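You operate a simulated robot arm through the tools that you are given. There is no shell and no other tool. Be economical: measure what you need, move in short steps, check, and stop when the job is done.

Carry out the task below with a simulated two-armed robot. There is one attempt and no reset: what you move stays moved.

## Task
Fetch the water job card from the top deck of the cart and set it in the box there. Then put one of the strainer baskets from the kit table top on the lower shelf of the kit table. Then shut the lower chest drawer. Do these in the order given. Set down upright: water job card, strainer basket.

The check looks at the end state, three seconds after you hand in, the way a careful person would. Anything else that was tipped, shoved, dropped, spilled or broken makes it a failure.

## Robot
Two 7-joint arms with two-finger parallel grippers on one trunk, on a base that drives. Base frame: it is fixed to the floor where the robot stands at the start and does not move with it; the origin is under the middle of the robot, x ahead of it, y to its left, z up; the surface under the hand at the start is at about z = 0.8. Readings come in m, rad, newtons and seconds.
The left shoulder is at the start at [0.02, 0.113, 1.247], the right one opposite. With the tool pointing down near the work surface each hand reaches from about 0.1 to 0.58 m from the robot's upright axis, wherever it stands, measured 20 degrees to its own side. Places, roughly: lower chest drawer [0, -1.1, 0.4]; lower shelf of the kit table [0.1, 3.2, 0.3]; strainer basket [0.5, 3.25, 0.75]. Payload 1.57 kg a hand.
The tool frame of a hand sits at the grasp point between the pads (the TCP): z along the fingers, y along the line on which they close. The tips reach 0.03 m beyond it. The gripper opens to 0.08 m. The fingers are 0.017 m wide and 0.012 m thick; the gripper's body (0.04 by 0.082 m) begins 0.08 m behind the TCP.
Orientation is that of the tool frame in the base frame, as a unit quaternion [x, y, z, w]. With the fingers straight down and closing along the base's y, the tool's x points along the base's -x, its y along +y and its z along -z.

## Interface
- The arms move only by the tool jog_arm. It takes "left_steps", "right_steps" or both (then of equal length, played together; a hand with none holds still); each is one flat list of numbers, 7 for each row, row after row: the gripper command, from -1 (shut) to 1 (fully open), values between in proportion, then the shift along the tool's x, y, z in units of 25 mm (1.0 is 25 mm), then the turn, a rotation vector about the tool's x, y, z in units of 5 degrees (1.0 is 5 degrees). In form: [claw, x, y, z, ax, ay, az, claw, x, y, z, ax, ay, az, ...]. A call has 1 to 8 rows; each row shifts and turns the commanded pose from where the row before left it, along the tool's axes as they then stand. A call with a number of a shift or a turn outside -1 to 1 is refused whole. A row lasts 0.2 s, in which the tool goes at most 0.05 m and 0.15 rad; a call with a longer step from one row to the next is refused whole, and so is a gripper value outside its range. A pose out of reach is approached as far as the arm can. The call stops where the force on the tool passes 40 N (or 10 N more than at its start, if that is more) or the arm is blocked; 0.2 s more then pass. The fingers move at their own pace (about 0.045 m/s each) and stop on an object; they squeeze with about 40 N. The grip force told is the motor's: it shows also when the fingers shut on nothing. Time passes only in rows, and 0.2 s behind the last, so rows that do not move let the fingers close. The reply holds the time, the measured pose of the TCP, the force on the tool along the base axes, the opening and the grip force, in the units named above and with some noise, with the torque about the TCP (base axes, N m) and any sound that the robot's microphone picked up, and new pictures: "views" is both (left out), scene, wrist or none (wrist: the cameras of the hands that moved).
- Cameras (640 x 400 px; columns grow to the right, rows downward): "scene" is now at [0.082, -0.0261, 1.3491]; the picture's right is [-0.34, -0.94, 0.00], its down [-0.73, 0.26, -0.63] and it looks along [0.60, -0.21, -0.77] (base axes); focal length 214 px, centre (320, 200). "left" rides on the left gripper at [0.072, 0.007, -0.122] in its tool frame; the picture's right is [-0.09, 1.00, 0.00], its down [-0.84, -0.08, -0.54] and it looks along [-0.54, -0.05, 0.84] (tool axes); focal length 238 px, centre (320, 200). "right" rides on the right gripper at [0.072, -0.007, -0.122] in its tool frame; the picture's right is [0.09, 1.00, 0.00], its down [-0.84, 0.08, -0.54] and it looks along [-0.54, 0.05, 0.84] (tool axes); focal length 238 px, centre (320, 200). There is no depth. A picture from a camera that has moved, and an enlarged one, comes with that camera's place and axes in the base frame and with its lens.
- slide_trunk(by): slides the trunk up (or, below 0, down) by that many m; the arms and the scene camera ride with it, the base frame stays. It gives what a move gives, with no picture.
- base_move(legs): drives the robot by 1 to 6 legs, each [ahead, left, turn to the left] in m, m and rad, along the robot's own axes; the way and the turn of a leg run together, so that a leg with both is an arc; at most 1.5 m and 3.142 rad a leg. The arms and the cameras ride along, it lands a little off, and it stops where it bumps. It gives what a move gives, and a new picture of the scene camera.
- aim_head(pan, tilt): turns the head with the scene camera to pan (to the left, within 1.396 rad either way) and tilt (down, from -0.506 to 1.204), counted from straight ahead of the robot. It gives what a move gives, and a new picture of the scene camera.
- zoom(camera, box): a new picture of the part [left, top, right, bottom] of that camera's present view, enlarged. It takes no simulated time.
- sign_off(): hands the job in; it is judged then, once.

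Work in short steps. Places have to be worked out from the pictures, the camera data and where the tool is seen: move nearer, look again, correct. Check each grasp and each placing, and mend what went wrong. You have 165 turns and 260 pictures in all, those below and enlarged ones among them. Open the grippers and draw the arms clear of the work before you hand the job in, unless the task says otherwise; then end with one line.

The tools are called as a command line: name --argument value ..., lists and objects as JSON in quotes. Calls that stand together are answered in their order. jog_arm: Moves the arms, as the interface text tells. Its arguments: {"type":"object","properties":{"left_steps":{"type":"array","items":{"type":"number"}},"right_steps":{"type":"array","items":{"type":"number"}},"views":{"type":"string","enum":["both","scene","wrist","none"]}},"required":[]} The other tools are called the same way: slide_trunk (by) slides the trunk up or down; base_move (legs) drives the base; aim_head (pan, tilt) turns the head that bears the scene camera; zoom (camera, box) takes an enlarged picture of a part of a camera's view; sign_off () hands the job in.

At the start:

```text
time: 0.0
left_tool_pos: [0.4516, 0.0472, 1.1458]
left_orientation: [0.0, 1.0, 0.0, 0.0]
left_wrist_force: [0.4, -0.6, 0.1]
left_moment: [0.02, 0.01, -0.01]
left_grip_width: 0.0801
left_gripper_force: 0.2
right_tool_pos: [0.3, -0.3003, 1.1681]
right_orientation: [0.0, 1.0, 0.0, 0.001]
right_wrist_force: [-0.8, 0.2, -0.7]
right_moment: [-0.01, 0.02, -0.01]
right_grip_width: 0.0798
right_gripper_force: 0.1
trunk travel left (down, up): [-0.3, 0.27]
robot x, y, heading: [0.0001, 0.0015, -0.003]
head pan, tilt: [-0.344, 0.885]
```

scene: 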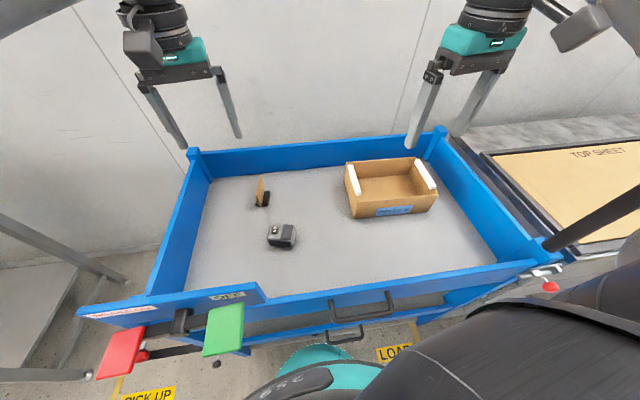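
right: 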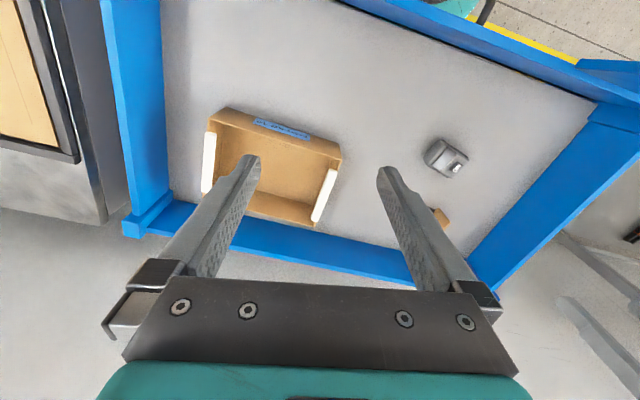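
left: 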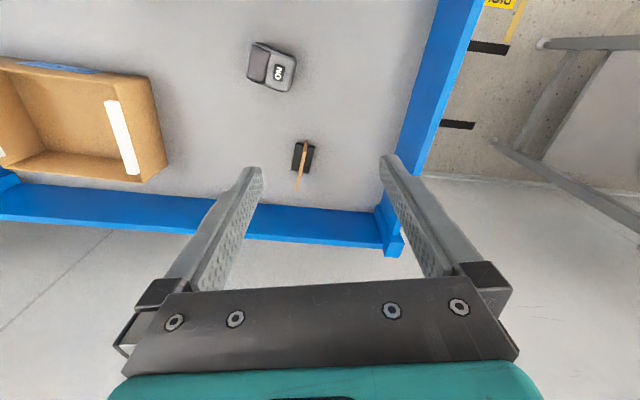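

The cart's top deck holds a box, a card in a dark foot, and a grey object. I zoom in to identify them.

zoom --camera "scene" --box '[220, 140, 460, 290]'

zoom --camera "left" --box '[200, 20, 380, 210]'

```text
2.67 times, centred on (340, 215) of scene
camera zoom: at [0.082, -0.0261, 1.3491], right [-0.34, -0.94, 0.0], down [-0.73, 0.26, -0.63], along [0.6, -0.21, -0.77], focal length 572 px, centre (267, 160)
```

zoom: 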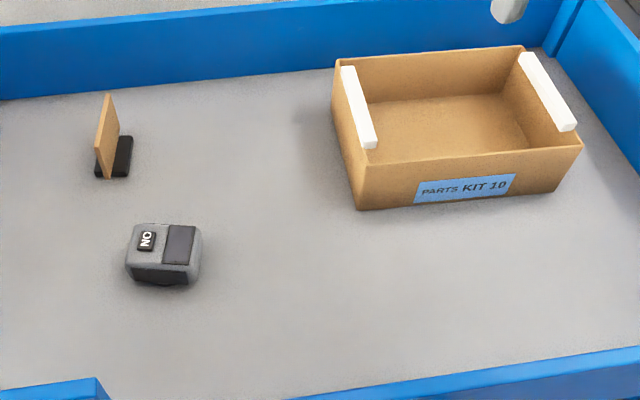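

```text
2.11 times, centred on (290, 115) of left
camera zoom: at [0.379, 0.0523, 1.2671], right [0.09, 1.0, 0.0], down [0.84, -0.08, 0.54], along [0.54, -0.05, -0.84], focal length 502 px, centre (383, 379)
```

zoom: 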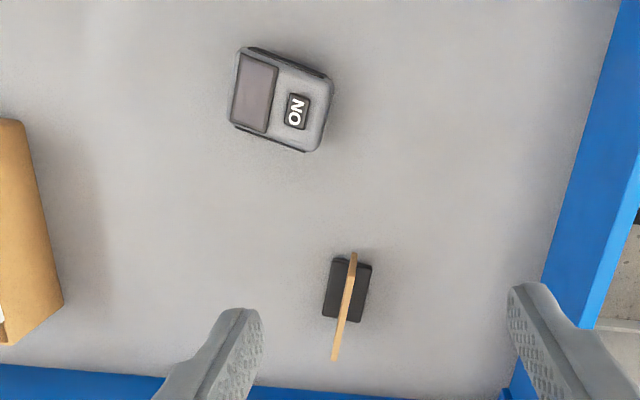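

The card stands at about (0.571, 0.0), long side along a −15° yaw, matching the cart's yaw. I look steeply down to see how much clearance the base has to the cart.

aim_head --pan -0.2 --tilt 1.204

```text
time: 0.8
left_tool_pos: [0.4505, 0.0461, 1.1457]
left_orientation: [0.0, 1.0, 0.001, 0.0]
left_wrist_force: [0.4, -0.7, 0.5]
left_moment: [-0.01, -0.01, 0.01]
left_grip_width: 0.08
left_gripper_force: 0.1
right_tool_pos: [0.2992, -0.2993, 1.1667]
right_orientation: [0.0, 1.0, 0.0, 0.001]
right_wrist_force: [0.0, 0.2, -0.4]
right_moment: [0.04, 0.02, 0.0]
right_grip_width: 0.08
right_gripper_force: 0.1
trunk travel left (down, up): [-0.3, 0.27]
robot x, y, heading: [-0.0031, 0.0002, 0.002]
head pan, tilt: [-0.201, 1.201]
camera scene: at [0.0649, -0.0116, 1.3281], right [-0.2, -0.98, 0.0], down [-0.91, 0.19, -0.36], along [0.36, -0.07, -0.93], focal length 214 px, centre (320, 200)
```

scene: 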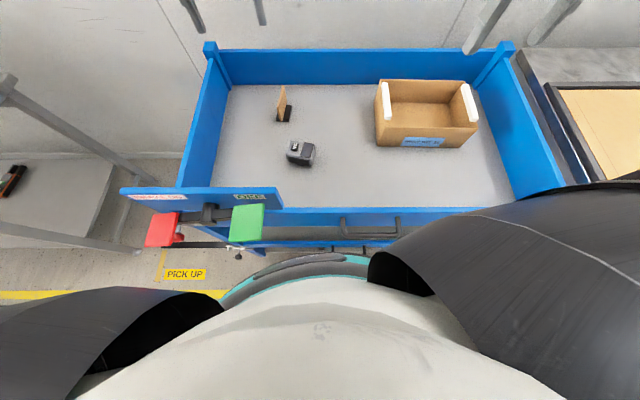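

The base is round and close to the cart; turning in place should be safe. I turn −0.25 rad to square up with the cart.

base_move --legs '[[0, 0, -0.25]]'

```text
time: 2.1
left_tool_pos: [0.4479, -0.0668, 1.1463]
left_orientation: [0.124, 0.992, 0.001, 0.0]
left_wrist_force: [-0.1, -0.8, -0.5]
left_moment: [0.03, 0.01, 0.03]
left_grip_width: 0.0799
left_gripper_force: 0.2
right_tool_pos: [0.2156, -0.3638, 1.1671]
right_orientation: [0.124, 0.992, 0.0, 0.0]
right_wrist_force: [0.3, 0.5, 0.4]
right_moment: [0.04, -0.01, -0.01]
right_grip_width: 0.0803
right_gripper_force: 0.0
trunk travel left (down, up): [-0.3, 0.27]
robot x, y, heading: [-0.0004, -0.0018, -0.249]
head pan, tilt: [-0.201, 1.201]
camera scene: at [0.06, -0.0274, 1.3281], right [-0.43, -0.9, 0.0], down [-0.84, 0.41, -0.36], along [0.33, -0.16, -0.93], focal length 214 px, centre (320, 200)
```

scene: 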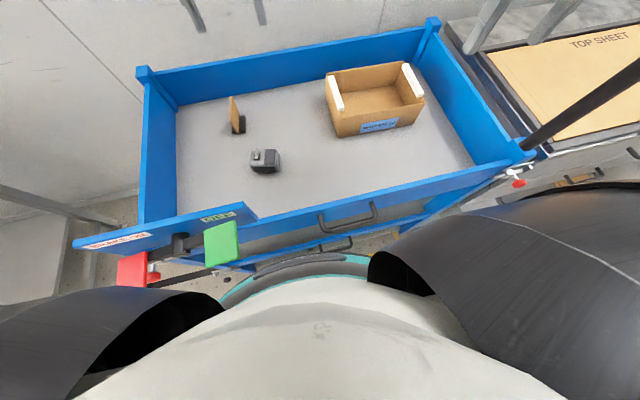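

Tool yaw now matches the cart. I move the left hand over the card, still high, and look.

jog_arm --left_steps '[1, -0.8, 0.76, 0.6, 0, 0, 0, 1, -0.8, 0.76, 0.6, 0, 0, 0, 1, -0.8, 0.76, 0.6, 0, 0, 0, 1, -0.8, 0.76, 0.6, 0, 0, 0, 1, -0.8, 0.76, 0.6, 0, 0, 0]' --views "wrist"

```text
time: 3.3
left_tool_pos: [0.5688, 0.0013, 1.0719]
left_orientation: [0.125, 0.992, 0.0, -0.001]
left_wrist_force: [-0.6, 0.8, 0.1]
left_moment: [-0.02, 0.01, 0.0]
left_grip_width: 0.0801
left_gripper_force: 0.1
right_tool_pos: [0.2176, -0.3647, 1.1675]
right_orientation: [0.124, 0.992, -0.001, 0.001]
right_wrist_force: [0.9, 1.1, -0.4]
right_moment: [-0.02, 0.01, 0.0]
right_grip_width: 0.0803
right_gripper_force: 0.1
trunk travel left (down, up): [-0.3, 0.27]
robot x, y, heading: [-0.001, -0.0004, -0.248]
head pan, tilt: [-0.201, 1.201]
camera left: at [0.5003, 0.0254, 1.1923], right [0.34, 0.94, 0.0], down [0.79, -0.28, 0.54], along [0.51, -0.18, -0.84], focal length 238 px, centre (320, 200)
```

left: 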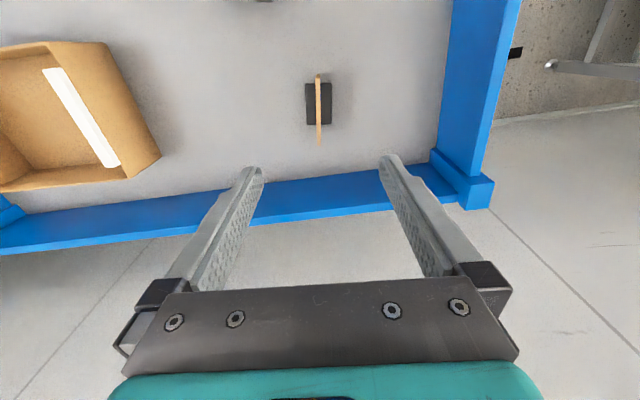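

The card lines up within 3 mm and stands about 0.10 m high (top z≈0.905). I descend partway, then check.

jog_arm --left_steps '[1, 0, -0.1, 1, 0, 0, 0, 1, 0, 0, 1, 0, 0, 0, 1, 0, 0, 1, 0, 0, 0, 1, 0, 0, 1, 0, 0, 0, 1, 0, 0, 0.8, 0, 0, 0]' --views "both"

```text
time: 4.5
left_tool_pos: [0.5662, -0.0003, 0.9516]
left_orientation: [0.125, 0.992, 0.0, 0.0]
left_wrist_force: [-0.3, -0.6, -1.1]
left_moment: [0.01, 0.02, 0.0]
left_grip_width: 0.0798
left_gripper_force: 0.1
right_tool_pos: [0.2167, -0.364, 1.1676]
right_orientation: [0.124, 0.992, 0.0, -0.001]
right_wrist_force: [0.0, 0.2, -0.6]
right_moment: [-0.02, 0.01, 0.03]
right_grip_width: 0.08
right_gripper_force: 0.0
trunk travel left (down, up): [-0.3, 0.27]
robot x, y, heading: [-0.0019, -0.0, -0.249]
head pan, tilt: [-0.201, 1.201]
camera scene: at [0.0602, -0.0272, 1.3281], right [-0.43, -0.9, 0.0], down [-0.84, 0.41, -0.36], along [0.33, -0.16, -0.93], focal length 214 px, centre (320, 200)
camera left: at [0.4995, 0.0225, 1.0718], right [0.33, 0.94, 0.0], down [0.79, -0.28, 0.54], along [0.51, -0.18, -0.84], focal length 238 px, centre (320, 200)
```

scene: 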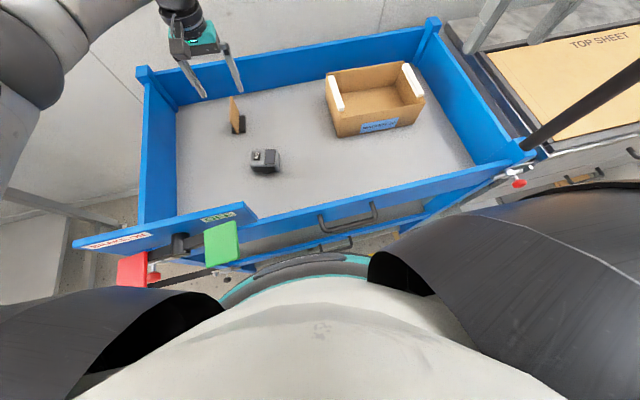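
left: 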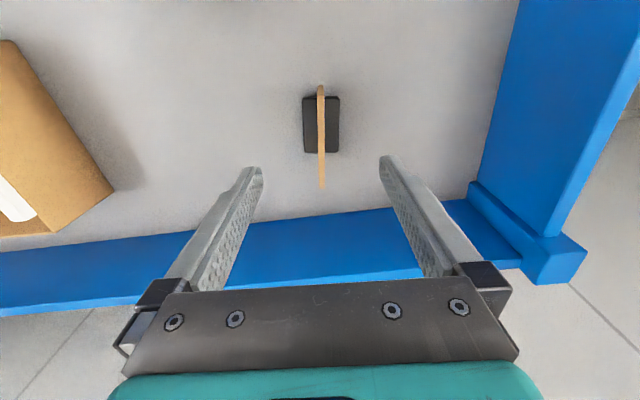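

Still well centred. I lower to z≈0.875 with the fingers straddling the card, then close.

jog_arm --left_steps '[1, 0, 0, 1, 0, 0, 0, 1, 0, 0, 1, 0, 0, 0, 1, 0, 0, 1, 0, 0, 0, -1, 0, 0, 0, 0, 0, 0, -1, 0, 0, 0, 0, 0, 0, -1, 0, 0, 0, 0, 0, 0, -1, 0, 0, 0, 0, 0, 0, -1, 0, 0, 0, 0, 0, 0]' --views "wrist"

```text
time: 6.3
left_tool_pos: [0.5684, -0.0015, 0.8765]
left_orientation: [0.125, 0.992, -0.001, 0.0]
left_wrist_force: [0.7, -0.3, 0.8]
left_moment: [-0.02, 0.02, 0.0]
left_grip_width: 0.0052
left_gripper_force: 18.8
right_tool_pos: [0.2166, -0.3634, 1.1675]
right_orientation: [0.125, 0.992, 0.0, 0.0]
right_wrist_force: [0.7, -0.5, 0.3]
right_moment: [0.01, 0.0, -0.04]
right_grip_width: 0.0802
right_gripper_force: 0.0
trunk travel left (down, up): [-0.3, 0.27]
robot x, y, heading: [-0.0019, -0.0007, -0.249]
head pan, tilt: [-0.201, 1.201]
camera left: at [0.5002, 0.0219, 0.9971], right [0.33, 0.94, 0.0], down [0.79, -0.28, 0.54], along [0.51, -0.18, -0.84], focal length 238 px, centre (320, 200)
```

left: 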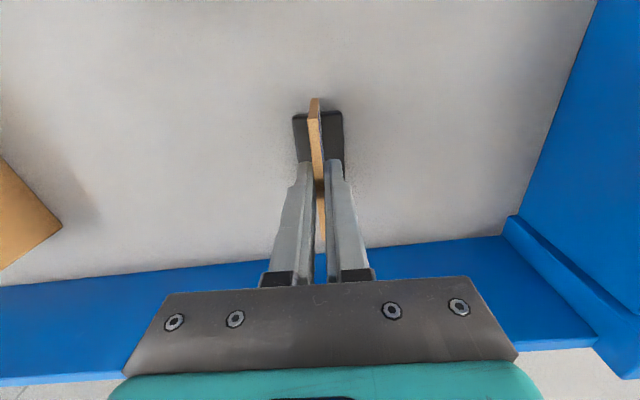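

Gripped (5 mm opening, 19 N). I lift 0.2 m straight up.

jog_arm --left_steps '[-1, 0, 0, -1, 0, 0, 0, -1, 0, 0, -1, 0, 0, 0, -1, 0, 0, -1, 0, 0, 0, -1, 0, 0, -1, 0, 0, 0, -1, 0, 0, -1, 0, 0, 0, -1, 0, 0, -1, 0, 0, 0, -1, 0, 0, -1, 0, 0, 0, -1, 0, 0, -1, 0, 0, 0]' --views "both"

```text
time: 8.1
left_tool_pos: [0.5685, -0.0006, 1.0755]
left_orientation: [0.124, 0.992, 0.0, 0.0]
left_wrist_force: [0.3, -0.4, -0.7]
left_moment: [-0.01, 0.0, 0.02]
left_grip_width: 0.005
left_gripper_force: 25.5
right_tool_pos: [0.2173, -0.3649, 1.167]
right_orientation: [0.124, 0.992, 0.0, -0.001]
right_wrist_force: [-0.3, 0.4, -0.5]
right_moment: [-0.01, -0.02, -0.01]
right_grip_width: 0.08
right_gripper_force: 0.1
trunk travel left (down, up): [-0.3, 0.27]
robot x, y, heading: [-0.0015, 0.0019, -0.251]
head pan, tilt: [-0.201, 1.201]
camera scene: at [0.06, -0.0272, 1.3281], right [-0.43, -0.9, 0.0], down [-0.84, 0.41, -0.36], along [0.33, -0.16, -0.93], focal length 214 px, centre (320, 200)
camera left: at [0.5, 0.0221, 1.1971], right [0.33, 0.94, 0.0], down [0.79, -0.28, 0.54], along [0.51, -0.18, -0.84], focal length 238 px, centre (320, 200)
```

scene: 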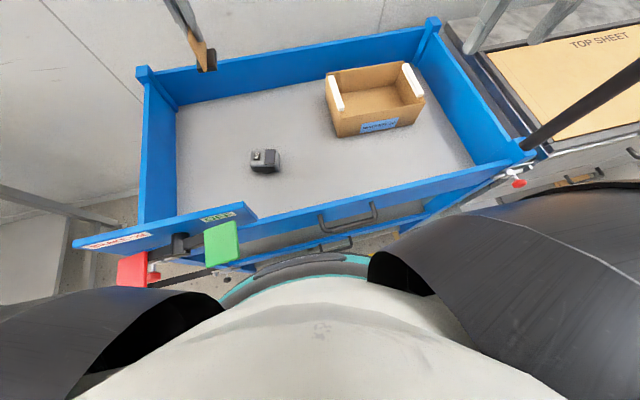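
left: 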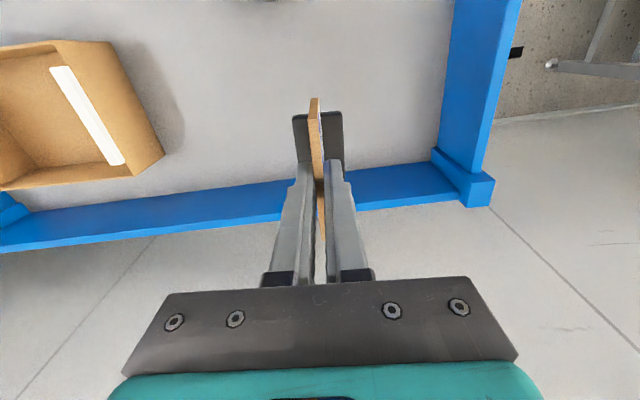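

Card is lifted. The box is centred near (0.453, −0.388), about 0.10 m high, so I need to drive about 0.38 m to the right; first I look right for obstacles such as the open chest drawer.

aim_head --pan -1.2 --tilt 0.9

```text
time: 9.3
left_tool_pos: [0.5677, -0.0014, 1.0748]
left_orientation: [0.125, 0.992, 0.0, 0.0]
left_wrist_force: [0.2, 0.9, 0.3]
left_moment: [0.0, 0.0, 0.01]
left_grip_width: 0.005
left_gripper_force: 24.7
right_tool_pos: [0.2173, -0.3638, 1.1671]
right_orientation: [0.124, 0.992, 0.0, 0.001]
right_wrist_force: [0.0, -0.3, -0.4]
right_moment: [0.02, -0.02, -0.02]
right_grip_width: 0.08
right_gripper_force: 0.2
trunk travel left (down, up): [-0.3, 0.27]
robot x, y, heading: [0.001, 0.0013, -0.253]
head pan, tilt: [-1.201, 0.901]
camera scene: at [0.019, -0.0778, 1.3479], right [-0.99, -0.12, 0.0], down [-0.1, 0.78, -0.62], along [0.08, -0.62, -0.78], focal length 214 px, centre (320, 200)
```

scene: 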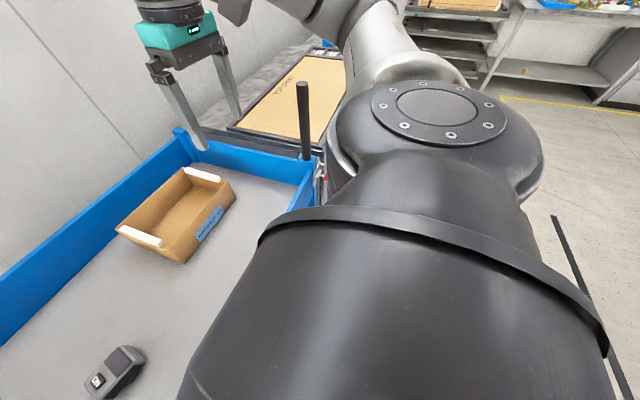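

The chest's front faces −x and its drawer is at y≈−1.1, so a 0.3 m shift to the right keeps the base well clear. I drive and keep the head looking at the box.

base_move --legs '[[0, -0.15, 0], [0, -0.15, 0]]'

aim_head --pan -0.2 --tilt 1.0

```text
time: 11.7
left_tool_pos: [0.4948, -0.2894, 1.0756]
left_orientation: [0.124, 0.992, 0.001, 0.0]
left_wrist_force: [-0.6, -0.7, 0.9]
left_moment: [0.02, -0.01, 0.0]
left_grip_width: 0.0049
left_gripper_force: 25.2
right_tool_pos: [0.1446, -0.6519, 1.1673]
right_orientation: [0.123, 0.992, 0.001, 0.001]
right_wrist_force: [0.8, 0.8, -0.4]
right_moment: [0.04, 0.0, 0.01]
right_grip_width: 0.08
right_gripper_force: 0.0
trunk travel left (down, up): [-0.3, 0.27]
robot x, y, heading: [-0.0732, -0.2884, -0.246]
head pan, tilt: [-1.201, 0.901]
camera scene: at [-0.054, -0.3661, 1.3479], right [-0.99, -0.12, 0.0], down [-0.1, 0.78, -0.62], along [0.08, -0.62, -0.78], focal length 214 px, centre (320, 200)
```

scene: 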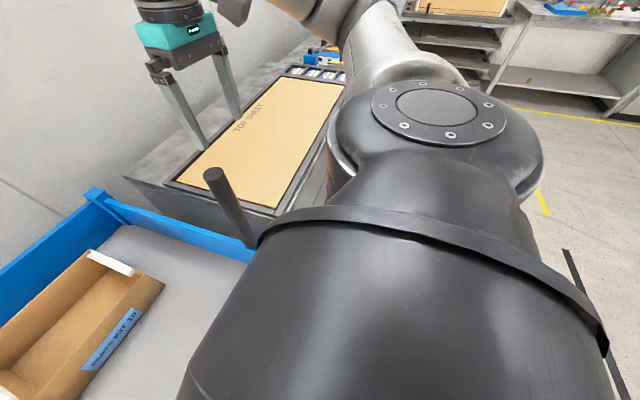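

```text
time: 12.9
left_tool_pos: [0.4956, -0.2876, 1.0745]
left_orientation: [0.123, 0.992, 0.0, 0.0]
left_wrist_force: [-0.2, 0.3, -0.7]
left_moment: [0.01, -0.05, 0.0]
left_grip_width: 0.0048
left_gripper_force: 25.1
right_tool_pos: [0.1446, -0.6516, 1.1677]
right_orientation: [0.123, 0.992, 0.0, 0.0]
right_wrist_force: [-0.9, -1.0, 0.5]
right_moment: [0.0, 0.0, -0.02]
right_grip_width: 0.0802
right_gripper_force: 0.0
trunk travel left (down, up): [-0.3, 0.27]
robot x, y, heading: [-0.0713, -0.2879, -0.25]
head pan, tilt: [-0.201, 1.0]
camera scene: at [-0.0002, -0.3205, 1.3407], right [-0.43, -0.9, 0.0], down [-0.76, 0.37, -0.54], along [0.49, -0.23, -0.84], focal length 214 px, centre (320, 200)
```

scene: 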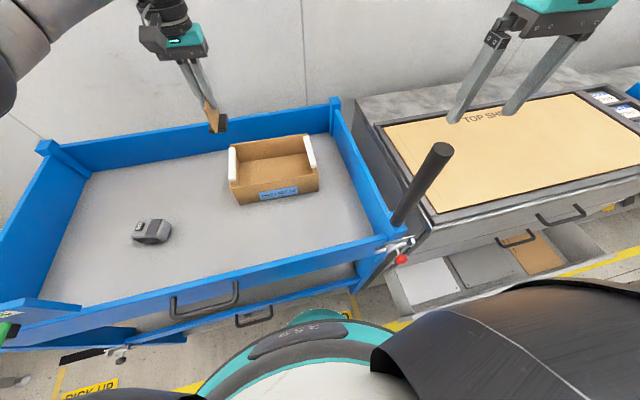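

Clear. I zoom on the box to locate it accurately from here.

zoom --camera "scene" --box '[190, 100, 350, 220]'

```text
3.33 times, centred on (270, 160) of scene
camera zoom: at [-0.0002, -0.3205, 1.3407], right [-0.43, -0.9, 0.0], down [-0.76, 0.37, -0.54], along [0.49, -0.23, -0.84], focal length 715 px, centre (487, 333)
```

zoom: 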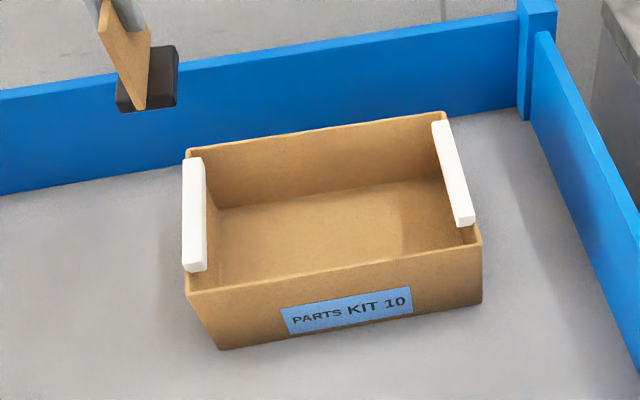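

Box centre computes to (0.455, −0.383), yaw matching the tool. I move the card over it at this height.

jog_arm --left_steps '[-1, 0.13, -0.82, 0, 0, 0, 0, -1, 0.13, -0.82, 0, 0, 0, 0, -1, 0.13, -0.82, 0, 0, 0, 0, -1, 0.13, -0.82, 0, 0, 0, 0, -1, 0.13, -0.82, 0, 0, 0, 0]' --views "both"

```text
time: 14.1
left_tool_pos: [0.4554, -0.3843, 1.075]
left_orientation: [0.123, 0.992, -0.001, -0.001]
left_wrist_force: [0.3, -0.7, -0.5]
left_moment: [0.01, -0.04, 0.02]
left_grip_width: 0.0048
left_gripper_force: 25.4
right_tool_pos: [0.1441, -0.652, 1.1673]
right_orientation: [0.123, 0.992, 0.0, 0.0]
right_wrist_force: [0.6, 0.4, -0.1]
right_moment: [0.01, 0.0, -0.01]
right_grip_width: 0.0796
right_gripper_force: 0.0
trunk travel left (down, up): [-0.3, 0.27]
robot x, y, heading: [-0.0709, -0.2869, -0.244]
head pan, tilt: [-0.201, 1.0]
camera scene: at [-0.0003, -0.3209, 1.3407], right [-0.43, -0.9, 0.0], down [-0.76, 0.37, -0.54], along [0.49, -0.23, -0.84], focal length 214 px, centre (320, 200)
camera left: at [0.3873, -0.3607, 1.1966], right [0.33, 0.94, 0.0], down [0.79, -0.28, 0.54], along [0.51, -0.18, -0.84], focal length 238 px, centre (320, 200)
```

scene: 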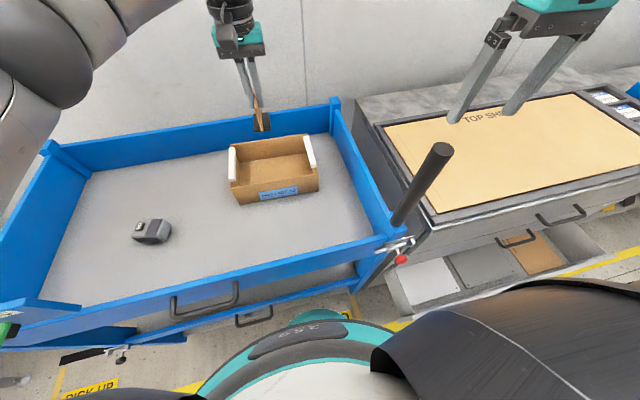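
left: 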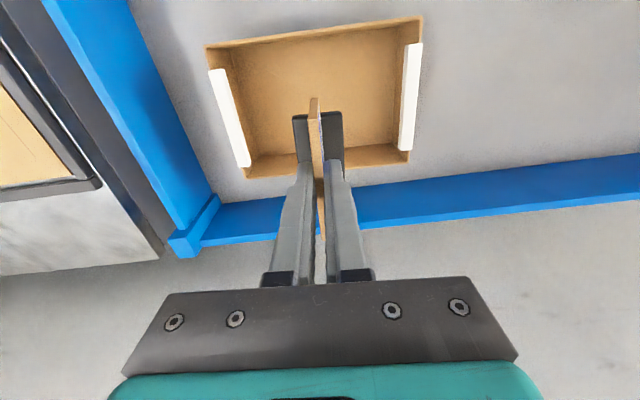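

Centred over the box. I descend 0.12 m to bring the foot just above the rim level and check again.

jog_arm --left_steps '[-1, 0, 0, 1, 0, 0, 0, -1, 0, 0, 1, 0, 0, 0, -1, 0, 0, 1, 0, 0, 0, -1, 0, 0, 1, 0, 0, 0, -1, 0, 0, 0.6, 0, 0, 0]' --views "both"

zoom --camera "scene" --box '[190, 100, 350, 220]'

```text
time: 15.3
left_tool_pos: [0.4557, -0.3835, 0.96]
left_orientation: [0.123, 0.992, 0.0, 0.0]
left_wrist_force: [0.1, -0.5, -0.6]
left_moment: [0.0, 0.0, -0.01]
left_grip_width: 0.005
left_gripper_force: 25.1
right_tool_pos: [0.1439, -0.6513, 1.1673]
right_orientation: [0.124, 0.992, 0.0, 0.0]
right_wrist_force: [-0.3, 0.4, -0.1]
right_moment: [0.02, 0.01, 0.0]
right_grip_width: 0.0802
right_gripper_force: 0.0
trunk travel left (down, up): [-0.3, 0.27]
robot x, y, heading: [-0.0719, -0.2896, -0.249]
head pan, tilt: [-0.201, 1.0]
camera scene: at [-0.0001, -0.3205, 1.3407], right [-0.43, -0.9, 0.0], down [-0.76, 0.36, -0.54], along [0.49, -0.23, -0.84], focal length 214 px, centre (320, 200)
camera left: at [0.3877, -0.3601, 1.0812], right [0.33, 0.94, 0.0], down [0.79, -0.28, 0.54], along [0.51, -0.18, -0.84], focal length 238 px, centre (320, 200)
```

scene: 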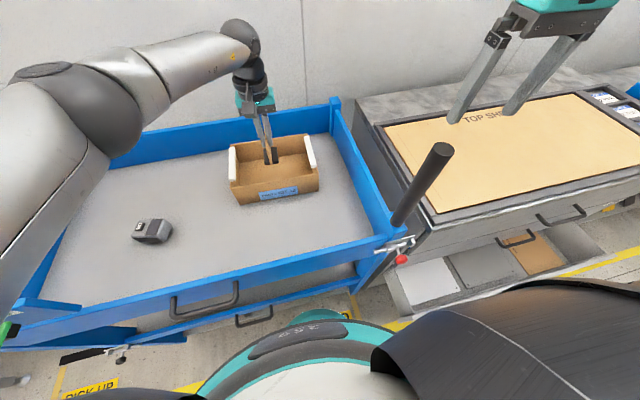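
left: 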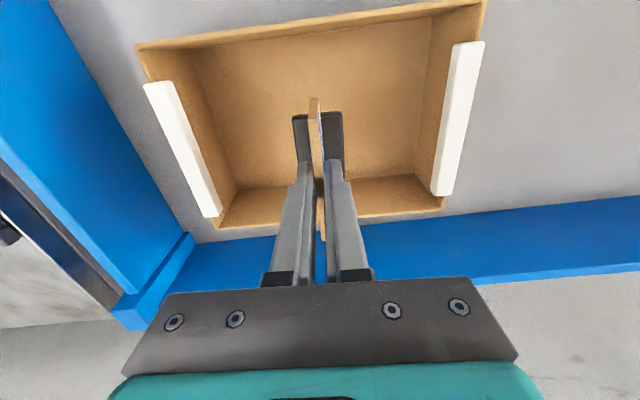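

```text
3.33 times, centred on (270, 160) of scene
camera zoom: at [-0.0001, -0.3205, 1.3407], right [-0.43, -0.9, 0.0], down [-0.76, 0.36, -0.54], along [0.49, -0.23, -0.84], focal length 715 px, centre (487, 333)
```

zoom: 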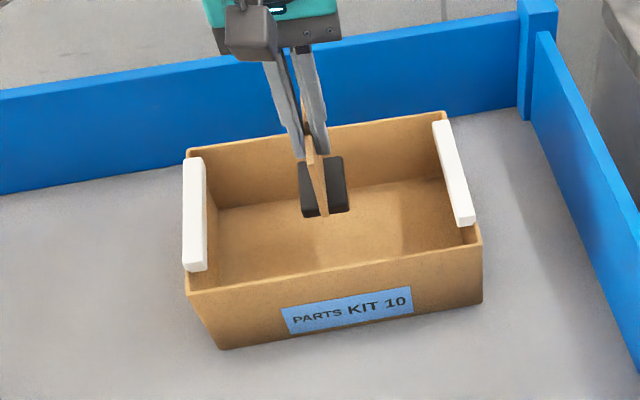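

The foot is inside the rim, centred. I lower about 0.07 m, then creep down.

jog_arm --left_steps '[-1, 0, 0, 1, 0, 0, 0, -1, 0, 0, 1, 0, 0, 0, -1, 0, 0, 0.8, 0, 0, 0]' --views "none"

jog_arm --left_steps '[-1, 0, 0, 0.1, 0, 0, 0, -1, 0, 0, 0.1, 0, 0, 0]' --views "wrist"

zoom --camera "scene" --box '[190, 100, 350, 220]'

```text
time: 16.1
left_tool_pos: [0.4555, -0.3824, 0.8894]
left_orientation: [0.124, 0.992, 0.0, 0.0]
left_wrist_force: [0.5, -0.2, 0.0]
left_moment: [-0.02, 0.01, 0.0]
left_grip_width: 0.0048
left_gripper_force: 25.4
right_tool_pos: [0.1442, -0.6517, 1.1678]
right_orientation: [0.124, 0.992, 0.0, 0.0]
right_wrist_force: [0.0, 0.8, 0.2]
right_moment: [-0.02, 0.0, 0.01]
right_grip_width: 0.08
right_gripper_force: 0.0
trunk travel left (down, up): [-0.3, 0.27]
robot x, y, heading: [-0.072, -0.2866, -0.249]
head pan, tilt: [-0.201, 1.0]
```

```text
time: 16.7
left_tool_pos: [0.4548, -0.3834, 0.8853]
left_orientation: [0.123, 0.992, -0.001, -0.001]
left_wrist_force: [-0.6, 0.3, -1.0]
left_moment: [0.0, -0.04, 0.05]
left_grip_width: 0.0051
left_gripper_force: 25.2
right_tool_pos: [0.1449, -0.651, 1.1675]
right_orientation: [0.123, 0.992, 0.0, 0.0]
right_wrist_force: [0.2, -0.6, 0.6]
right_moment: [0.0, -0.03, -0.02]
right_grip_width: 0.0799
right_gripper_force: 0.1
trunk travel left (down, up): [-0.3, 0.27]
robot x, y, heading: [-0.0755, -0.2868, -0.247]
head pan, tilt: [-0.201, 1.0]
camera left: at [0.3871, -0.36, 1.0062], right [0.33, 0.94, 0.0], down [0.79, -0.28, 0.54], along [0.51, -0.18, -0.84], focal length 238 px, centre (320, 200)
```

left: 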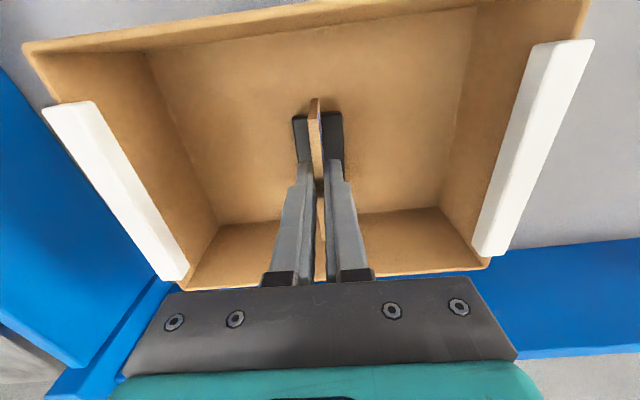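

```text
3.33 times, centred on (270, 160) of scene
camera zoom: at [-0.0002, -0.3205, 1.3407], right [-0.43, -0.9, 0.0], down [-0.76, 0.36, -0.54], along [0.49, -0.23, -0.84], focal length 715 px, centre (487, 333)
```

zoom: 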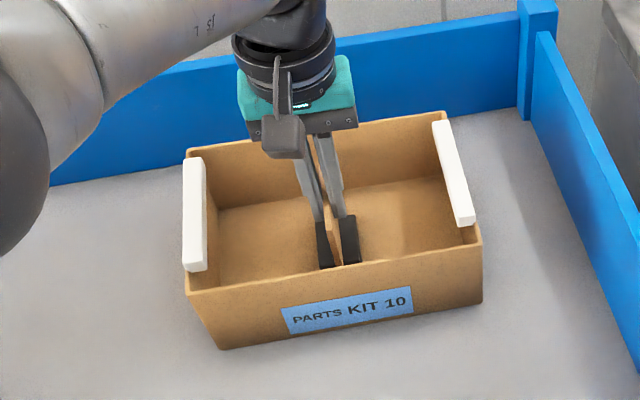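

No contact yet; I creep on in 2 mm steps, watching the force.

jog_arm --left_steps '[-1, 0, 0, 0.08, 0, 0, 0, -1, 0, 0, 0, 0, 0, 0]' --views "none"

jog_arm --left_steps '[-1, 0, 0, 0.08, 0, 0, 0, -1, 0, 0, 0, 0, 0, 0]' --views "none"

jog_arm --left_steps '[-1, 0, 0, 0.06, 0, 0, 0, -1, 0, 0, 0, 0, 0, 0]' --views "none"

```text
time: 17.3
left_tool_pos: [0.455, -0.3821, 0.8839]
left_orientation: [0.123, 0.992, 0.001, 0.001]
left_wrist_force: [-0.9, -0.9, -0.8]
left_moment: [0.0, 0.0, -0.01]
left_grip_width: 0.0048
left_gripper_force: 24.8
right_tool_pos: [0.1451, -0.6517, 1.1677]
right_orientation: [0.124, 0.992, -0.001, -0.001]
right_wrist_force: [-0.1, 0.9, 0.8]
right_moment: [-0.01, 0.01, -0.02]
right_grip_width: 0.0796
right_gripper_force: 0.0
trunk travel left (down, up): [-0.3, 0.27]
robot x, y, heading: [-0.0761, -0.2861, -0.243]
head pan, tilt: [-0.201, 1.0]
```

```text
time: 17.9
left_tool_pos: [0.4553, -0.3827, 0.8805]
left_orientation: [0.124, 0.992, -0.001, 0.0]
left_wrist_force: [0.2, 0.6, -0.4]
left_moment: [0.03, 0.02, 0.01]
left_grip_width: 0.0051
left_gripper_force: 25.5
right_tool_pos: [0.144, -0.6519, 1.1671]
right_orientation: [0.124, 0.992, -0.001, 0.0]
right_wrist_force: [0.0, 0.2, -0.2]
right_moment: [-0.02, 0.0, 0.01]
right_grip_width: 0.0797
right_gripper_force: 0.0
trunk travel left (down, up): [-0.3, 0.27]
robot x, y, heading: [-0.0712, -0.2867, -0.247]
head pan, tilt: [-0.201, 1.0]
```

```text
time: 18.5
left_tool_pos: [0.4563, -0.3816, 0.8812]
left_orientation: [0.124, 0.992, 0.0, 0.001]
left_wrist_force: [-1.1, 0.2, 8.0]
left_moment: [0.05, 0.13, -0.03]
left_grip_width: 0.0047
left_gripper_force: 25.4
right_tool_pos: [0.1425, -0.6506, 1.1686]
right_orientation: [0.124, 0.992, 0.0, 0.001]
right_wrist_force: [0.9, -0.3, -0.3]
right_moment: [0.0, 0.0, 0.01]
right_grip_width: 0.0801
right_gripper_force: 0.1
trunk travel left (down, up): [-0.3, 0.27]
robot x, y, heading: [-0.0745, -0.2883, -0.242]
head pan, tilt: [-0.201, 1.0]
```

Contact (8 N up) at z≈0.881. I open, then rise straight up out of the box.

jog_arm --left_steps '[0.2, 0, 0, 0, 0, 0, 0, 0.2, 0, 0, 0, 0, 0, 0, 0.2, 0, 0, 0, 0, 0, 0, 0.2, 0, 0, 0, 0, 0, 0]' --views "none"

jog_arm --left_steps '[0.2, 0, 0, -0.5, 0, 0, 0, 0.2, 0, 0, -1, 0, 0, 0, 0.2, 0, 0, -1, 0, 0, 0, 0.2, 0, 0, -1, 0, 0, 0, 0.2, 0, 0, -1, 0, 0, 0, 0.2, 0, 0, -1, 0, 0, 0, 0.2, 0, 0, -1, 0, 0, 0, 0.2, 0, 0, -1, 0, 0, 0]' --views "wrist"

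zoom --camera "scene" --box '[190, 100, 350, 220]'

```text
time: 19.5
left_tool_pos: [0.4559, -0.3831, 0.88]
left_orientation: [0.123, 0.992, 0.0, -0.001]
left_wrist_force: [-0.4, -0.4, -0.2]
left_moment: [-0.02, 0.02, 0.05]
left_grip_width: 0.0482
left_gripper_force: 0.0
right_tool_pos: [0.1443, -0.6522, 1.1678]
right_orientation: [0.124, 0.992, 0.0, 0.0]
right_wrist_force: [0.1, 0.9, 0.2]
right_moment: [-0.01, 0.01, 0.0]
right_grip_width: 0.0799
right_gripper_force: 0.1
trunk travel left (down, up): [-0.3, 0.27]
robot x, y, heading: [-0.0719, -0.2842, -0.247]
head pan, tilt: [-0.201, 1.0]
```

```text
time: 21.3
left_tool_pos: [0.4533, -0.3837, 1.0674]
left_orientation: [0.124, 0.992, 0.001, 0.001]
left_wrist_force: [0.0, -0.4, -0.5]
left_moment: [-0.02, 0.0, -0.01]
left_grip_width: 0.0479
left_gripper_force: 0.2
right_tool_pos: [0.1443, -0.6526, 1.1678]
right_orientation: [0.124, 0.992, 0.0, 0.0]
right_wrist_force: [-0.3, 0.1, 0.5]
right_moment: [0.0, 0.01, -0.02]
right_grip_width: 0.08
right_gripper_force: 0.1
trunk travel left (down, up): [-0.3, 0.27]
robot x, y, heading: [-0.0754, -0.2883, -0.246]
head pan, tilt: [-0.201, 1.0]
camera left: at [0.3861, -0.3601, 1.1884], right [0.33, 0.94, 0.0], down [0.79, -0.28, 0.54], along [0.51, -0.18, -0.84], focal length 238 px, centre (320, 200)
```

left: 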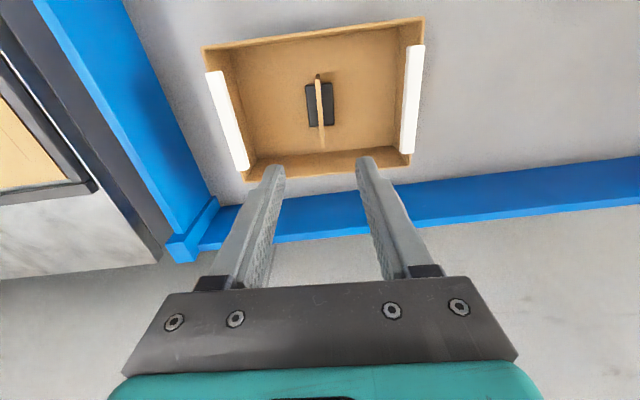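

```text
3.33 times, centred on (270, 160) of scene
camera zoom: at [-0.0004, -0.3205, 1.3407], right [-0.43, -0.9, 0.0], down [-0.76, 0.36, -0.54], along [0.49, -0.23, -0.84], focal length 715 px, centre (487, 333)
```

zoom: 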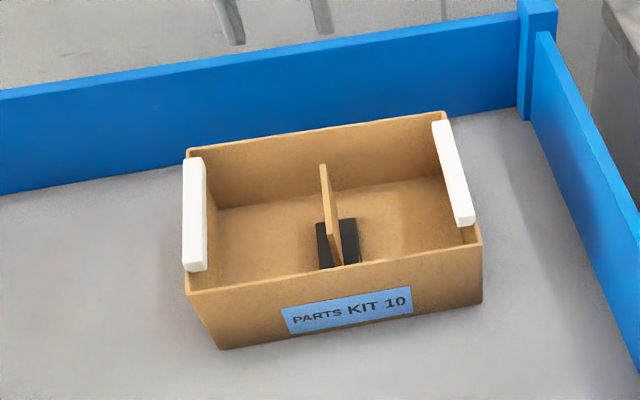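

The card stands upright in the box. I draw the left hand in and look left toward the kit table.

jog_arm --left_steps '[0.2, 1, 0.5, -0.5, 0, 0, 0, 0.2, 1, 0.5, -0.5, 0, 0, 0, 0.2, 1, 0.5, -0.5, 0, 0, 0, 0.2, 1, 0.5, -0.5, 0, 0, 0, 0.2, 1, 0.5, -0.5, 0, 0, 0, 0.2, 1, 0.5, -0.5, 0, 0, 0, 0.2, 1, 0.5, -0.5, 0, 0, 0]' --views "none"

aim_head --pan 1.396 --tilt 0.4

```text
time: 22.9
left_tool_pos: [0.3068, -0.2538, 1.1551]
left_orientation: [0.123, 0.992, 0.0, 0.0]
left_wrist_force: [-0.6, 0.2, 1.1]
left_moment: [0.01, -0.04, -0.02]
left_grip_width: 0.0481
left_gripper_force: 0.1
right_tool_pos: [0.1444, -0.6508, 1.1684]
right_orientation: [0.125, 0.992, 0.0, -0.001]
right_wrist_force: [0.6, -0.6, -0.2]
right_moment: [0.01, 0.03, -0.04]
right_grip_width: 0.0801
right_gripper_force: 0.1
trunk travel left (down, up): [-0.3, 0.27]
robot x, y, heading: [-0.074, -0.286, -0.248]
head pan, tilt: [-0.201, 1.0]
```

```text
time: 24.6
left_tool_pos: [0.3068, -0.255, 1.1549]
left_orientation: [0.123, 0.992, 0.0, 0.0]
left_wrist_force: [-0.3, 0.0, 0.9]
left_moment: [0.03, 0.0, 0.03]
left_grip_width: 0.0478
left_gripper_force: 0.1
right_tool_pos: [0.1449, -0.6522, 1.1673]
right_orientation: [0.123, 0.992, 0.0, 0.0]
right_wrist_force: [-0.1, 0.4, 0.2]
right_moment: [0.02, 0.02, -0.01]
right_grip_width: 0.0799
right_gripper_force: 0.1
trunk travel left (down, up): [-0.3, 0.27]
robot x, y, heading: [-0.076, -0.2895, -0.253]
head pan, tilt: [1.396, 0.4]
camera scene: at [-0.0249, -0.2058, 1.3909], right [0.91, -0.41, 0.0], down [-0.16, -0.35, -0.92], along [0.38, 0.84, -0.39], focal length 214 px, centre (320, 200)
```

scene: 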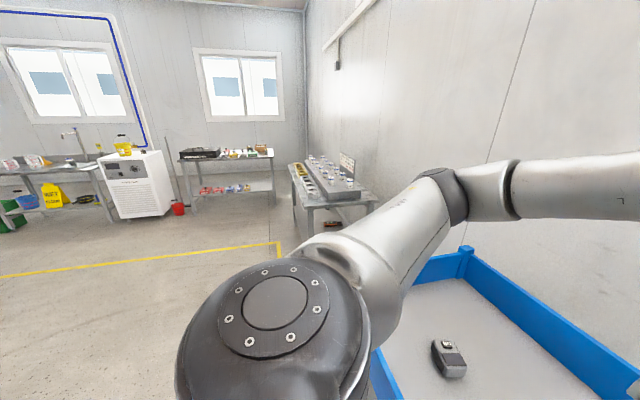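

The kit table is the one at the back (x≈−0.5..0.5, y≈3). I back away from the cart, then turn to face +y and drive part of the way.

base_move --legs '[[-0.3, 0, 0], [0, 0, 1.82]]'

aim_head --pan 0 --tilt 0.45

```text
time: 31.0
left_tool_pos: [-0.4855, 0.1458, 1.1557]
left_orientation: [-0.705, 0.709, 0.0, 0.0]
left_wrist_force: [0.0, 1.1, 0.7]
left_moment: [-0.01, 0.02, 0.01]
left_grip_width: 0.0482
left_gripper_force: 0.0
right_tool_pos: [-0.0607, 0.0824, 1.1688]
right_orientation: [-0.705, 0.709, 0.0, 0.0]
right_wrist_force: [0.2, 0.0, 0.1]
right_moment: [-0.03, 0.05, 0.02]
right_grip_width: 0.0799
right_gripper_force: 0.0
trunk travel left (down, up): [-0.3, 0.27]
robot x, y, heading: [-0.3634, -0.2152, 1.561]
head pan, tilt: [1.396, 0.4]
camera scene: at [-0.4538, -0.1883, 1.3909], right [0.18, 0.98, 0.0], down [0.38, -0.07, -0.92], along [-0.91, 0.17, -0.39], focal length 214 px, centre (320, 200)
```

scene: 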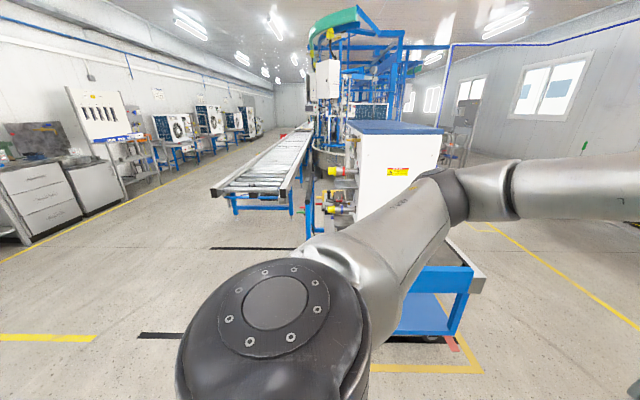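

```text
time: 32.5
left_tool_pos: [-0.4849, 0.1468, 1.1544]
left_orientation: [-0.705, 0.709, 0.0, 0.001]
left_wrist_force: [-1.2, 0.6, 0.3]
left_moment: [0.0, 0.01, 0.03]
left_grip_width: 0.048
left_gripper_force: 0.1
right_tool_pos: [-0.0611, 0.0831, 1.1689]
right_orientation: [-0.705, 0.709, 0.0, 0.0]
right_wrist_force: [0.5, -0.1, -0.1]
right_moment: [-0.01, 0.04, 0.01]
right_grip_width: 0.0801
right_gripper_force: 0.1
trunk travel left (down, up): [-0.3, 0.27]
robot x, y, heading: [-0.3615, -0.2147, 1.561]
head pan, tilt: [0.0, 0.45]
camera scene: at [-0.3621, -0.113, 1.3863], right [1.0, -0.01, 0.0], down [0.0, -0.44, -0.9], along [0.0, 0.9, -0.44], focal length 214 px, centre (320, 200)
```

scene: 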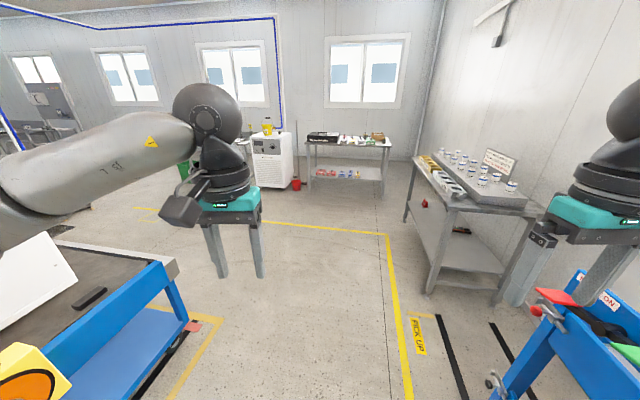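

The far table is the kit table (x≈−0.54..0.62, front edge y≈2.9); path is free. I drive ahead about 2 m, slightly right, and look at it.

base_move --legs '[[1.2, 0, 0], [1.0, -0.3, 0]]'

```text
time: 43.5
left_tool_pos: [-0.148, 2.323, 1.1542]
left_orientation: [-0.697, 0.717, 0.0, -0.001]
left_wrist_force: [-0.3, 0.6, 0.2]
left_moment: [0.0, 0.0, 0.02]
left_grip_width: 0.0479
left_gripper_force: 0.1
right_tool_pos: [0.2744, 2.2516, 1.1685]
right_orientation: [-0.697, 0.717, 0.0, 0.0]
right_wrist_force: [0.4, 0.3, -0.1]
right_moment: [-0.03, -0.02, -0.02]
right_grip_width: 0.0801
right_gripper_force: 0.0
trunk travel left (down, up): [-0.3, 0.27]
robot x, y, heading: [-0.033, 1.9606, 1.542]
head pan, tilt: [0.0, 0.45]
camera scene: at [-0.0309, 2.0621, 1.3862], right [1.0, -0.03, 0.0], down [-0.01, -0.44, -0.9], along [0.02, 0.9, -0.44], focal length 214 px, centre (320, 200)
```

scene: 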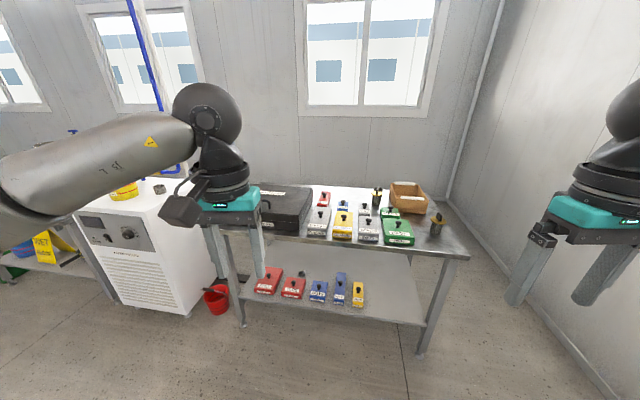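

zoom --camera "scene" --box '[290, 165, 480, 285]'

zoom --camera "scene" --box '[230, 220, 450, 360]'

```text
3.33 times, centred on (385, 225) of scene
camera zoom: at [-0.0309, 2.0621, 1.3862], right [1.0, -0.03, 0.0], down [-0.01, -0.44, -0.9], along [0.02, 0.9, -0.44], focal length 715 px, centre (103, 117)
```

zoom: 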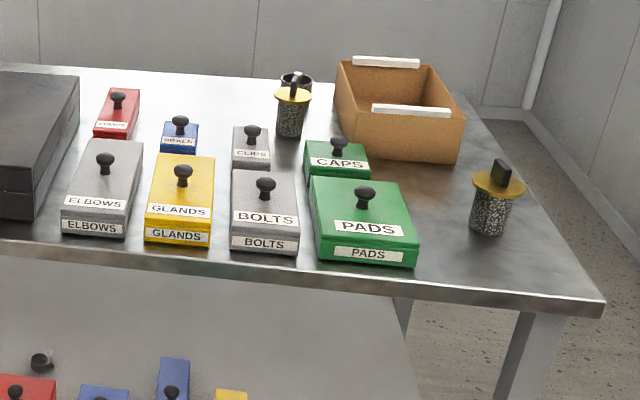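

```text
2.86 times, centred on (340, 290) of scene
camera zoom: at [-0.0309, 2.0621, 1.3862], right [1.0, -0.03, 0.0], down [-0.01, -0.44, -0.9], along [0.02, 0.9, -0.44], focal length 613 px, centre (263, -57)
```

zoom: 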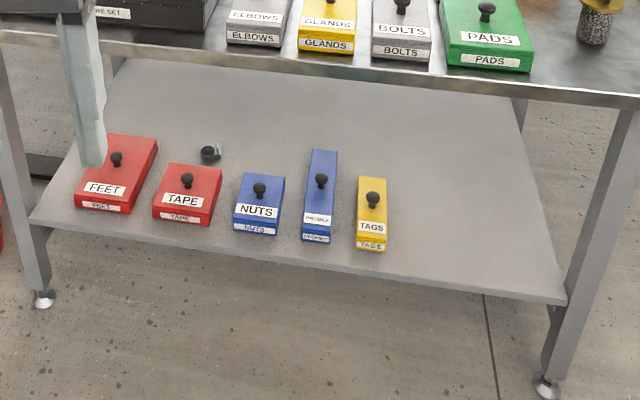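

Strainer baskets have a yellow flange and a black grip; the nearest is at about (0.59, 2.97) and the table is yawed about −0.19 rad. I square up and approach, stopping short to look again.

base_move --legs '[[0, 0, -0.166], [0.45, -0.26, 0]]'

aim_head --pan -0.25 --tilt 0.9

```text
time: 47.2
left_tool_pos: [0.2477, 2.7279, 1.1548]
left_orientation: [-0.637, 0.771, 0.0, 0.0]
left_wrist_force: [-0.7, 0.3, -0.6]
left_moment: [0.02, 0.05, 0.01]
left_grip_width: 0.0479
left_gripper_force: 0.1
right_tool_pos: [0.6534, 2.5879, 1.1685]
right_orientation: [-0.637, 0.771, 0.0, 0.0]
right_wrist_force: [-0.4, 0.1, -0.1]
right_moment: [0.0, 0.02, -0.01]
right_grip_width: 0.08
right_gripper_force: 0.0
trunk travel left (down, up): [-0.3, 0.27]
robot x, y, heading: [0.3008, 2.3477, 1.383]
head pan, tilt: [0.0, 0.45]
camera scene: at [0.3214, 2.4499, 1.3862], right [0.98, -0.19, 0.0], down [-0.08, -0.43, -0.9], along [0.17, 0.88, -0.44], focal length 214 px, centre (320, 200)
```

scene: 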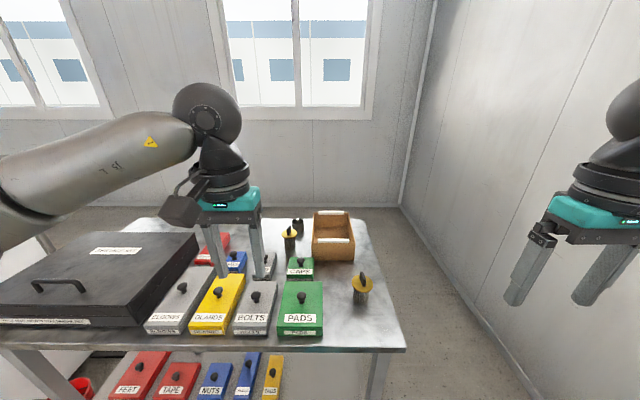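

```text
time: 48.1
left_tool_pos: [0.2476, 2.7263, 1.1547]
left_orientation: [-0.637, 0.771, 0.0, 0.0]
left_wrist_force: [0.6, -0.6, 0.4]
left_moment: [0.01, -0.01, -0.03]
left_grip_width: 0.048
left_gripper_force: 0.1
right_tool_pos: [0.6523, 2.5875, 1.1674]
right_orientation: [-0.637, 0.771, -0.001, 0.0]
right_wrist_force: [0.0, -0.2, 0.6]
right_moment: [0.02, 0.01, -0.01]
right_grip_width: 0.0798
right_gripper_force: 0.1
trunk travel left (down, up): [-0.3, 0.27]
robot x, y, heading: [0.3018, 2.3494, 1.389]
head pan, tilt: [-0.25, 0.901]
camera scene: at [0.3358, 2.4277, 1.348], right [0.91, -0.42, 0.0], down [-0.33, -0.71, -0.62], along [0.26, 0.56, -0.78], focal length 214 px, centre (320, 200)
```

scene: 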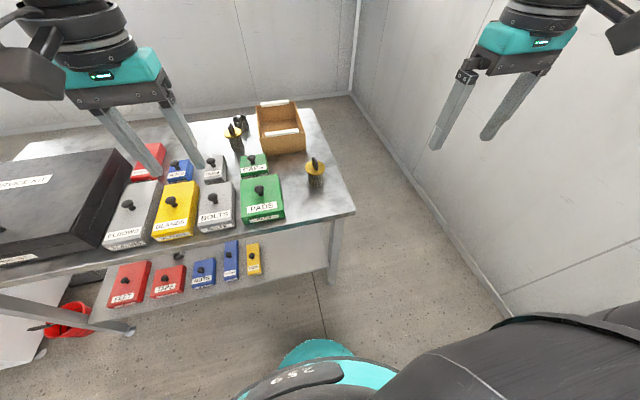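

I zoom on the basket to see its grip's orientation, then drive 0.13 m closer.

zoom --camera "scene" --box '[200, 100, 360, 220]'

base_move --legs '[[0.13, 0, 0]]'

```text
3.33 times, centred on (280, 160) of scene
camera zoom: at [0.3358, 2.4277, 1.348], right [0.91, -0.42, 0.0], down [-0.33, -0.71, -0.62], along [0.26, 0.56, -0.78], focal length 715 px, centre (453, 333)
```

zoom: 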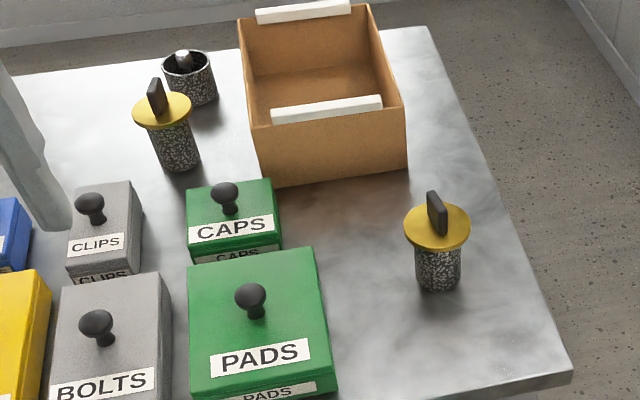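

```text
time: 49.4
left_tool_pos: [0.2708, 2.8548, 1.1533]
left_orientation: [-0.637, 0.771, 0.0, 0.0]
left_wrist_force: [-0.5, -0.1, 0.7]
left_moment: [-0.02, 0.01, -0.02]
left_grip_width: 0.048
left_gripper_force: 0.1
right_tool_pos: [0.675, 2.7171, 1.1677]
right_orientation: [-0.637, 0.771, 0.0, 0.0]
right_wrist_force: [0.5, -0.8, 0.1]
right_moment: [-0.03, 0.02, 0.02]
right_grip_width: 0.0802
right_gripper_force: 0.1
trunk travel left (down, up): [-0.3, 0.27]
robot x, y, heading: [0.326, 2.4751, 1.386]
head pan, tilt: [-0.25, 0.901]
camera scene: at [0.3602, 2.5557, 1.3478], right [0.91, -0.42, 0.0], down [-0.33, -0.71, -0.62], along [0.26, 0.56, -0.78], focal length 214 px, centre (320, 200)
```

scene: 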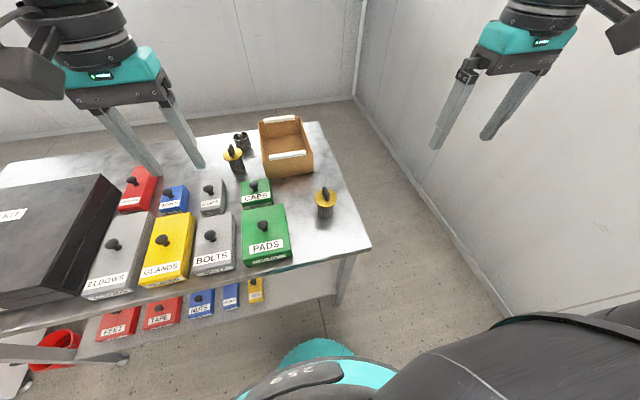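

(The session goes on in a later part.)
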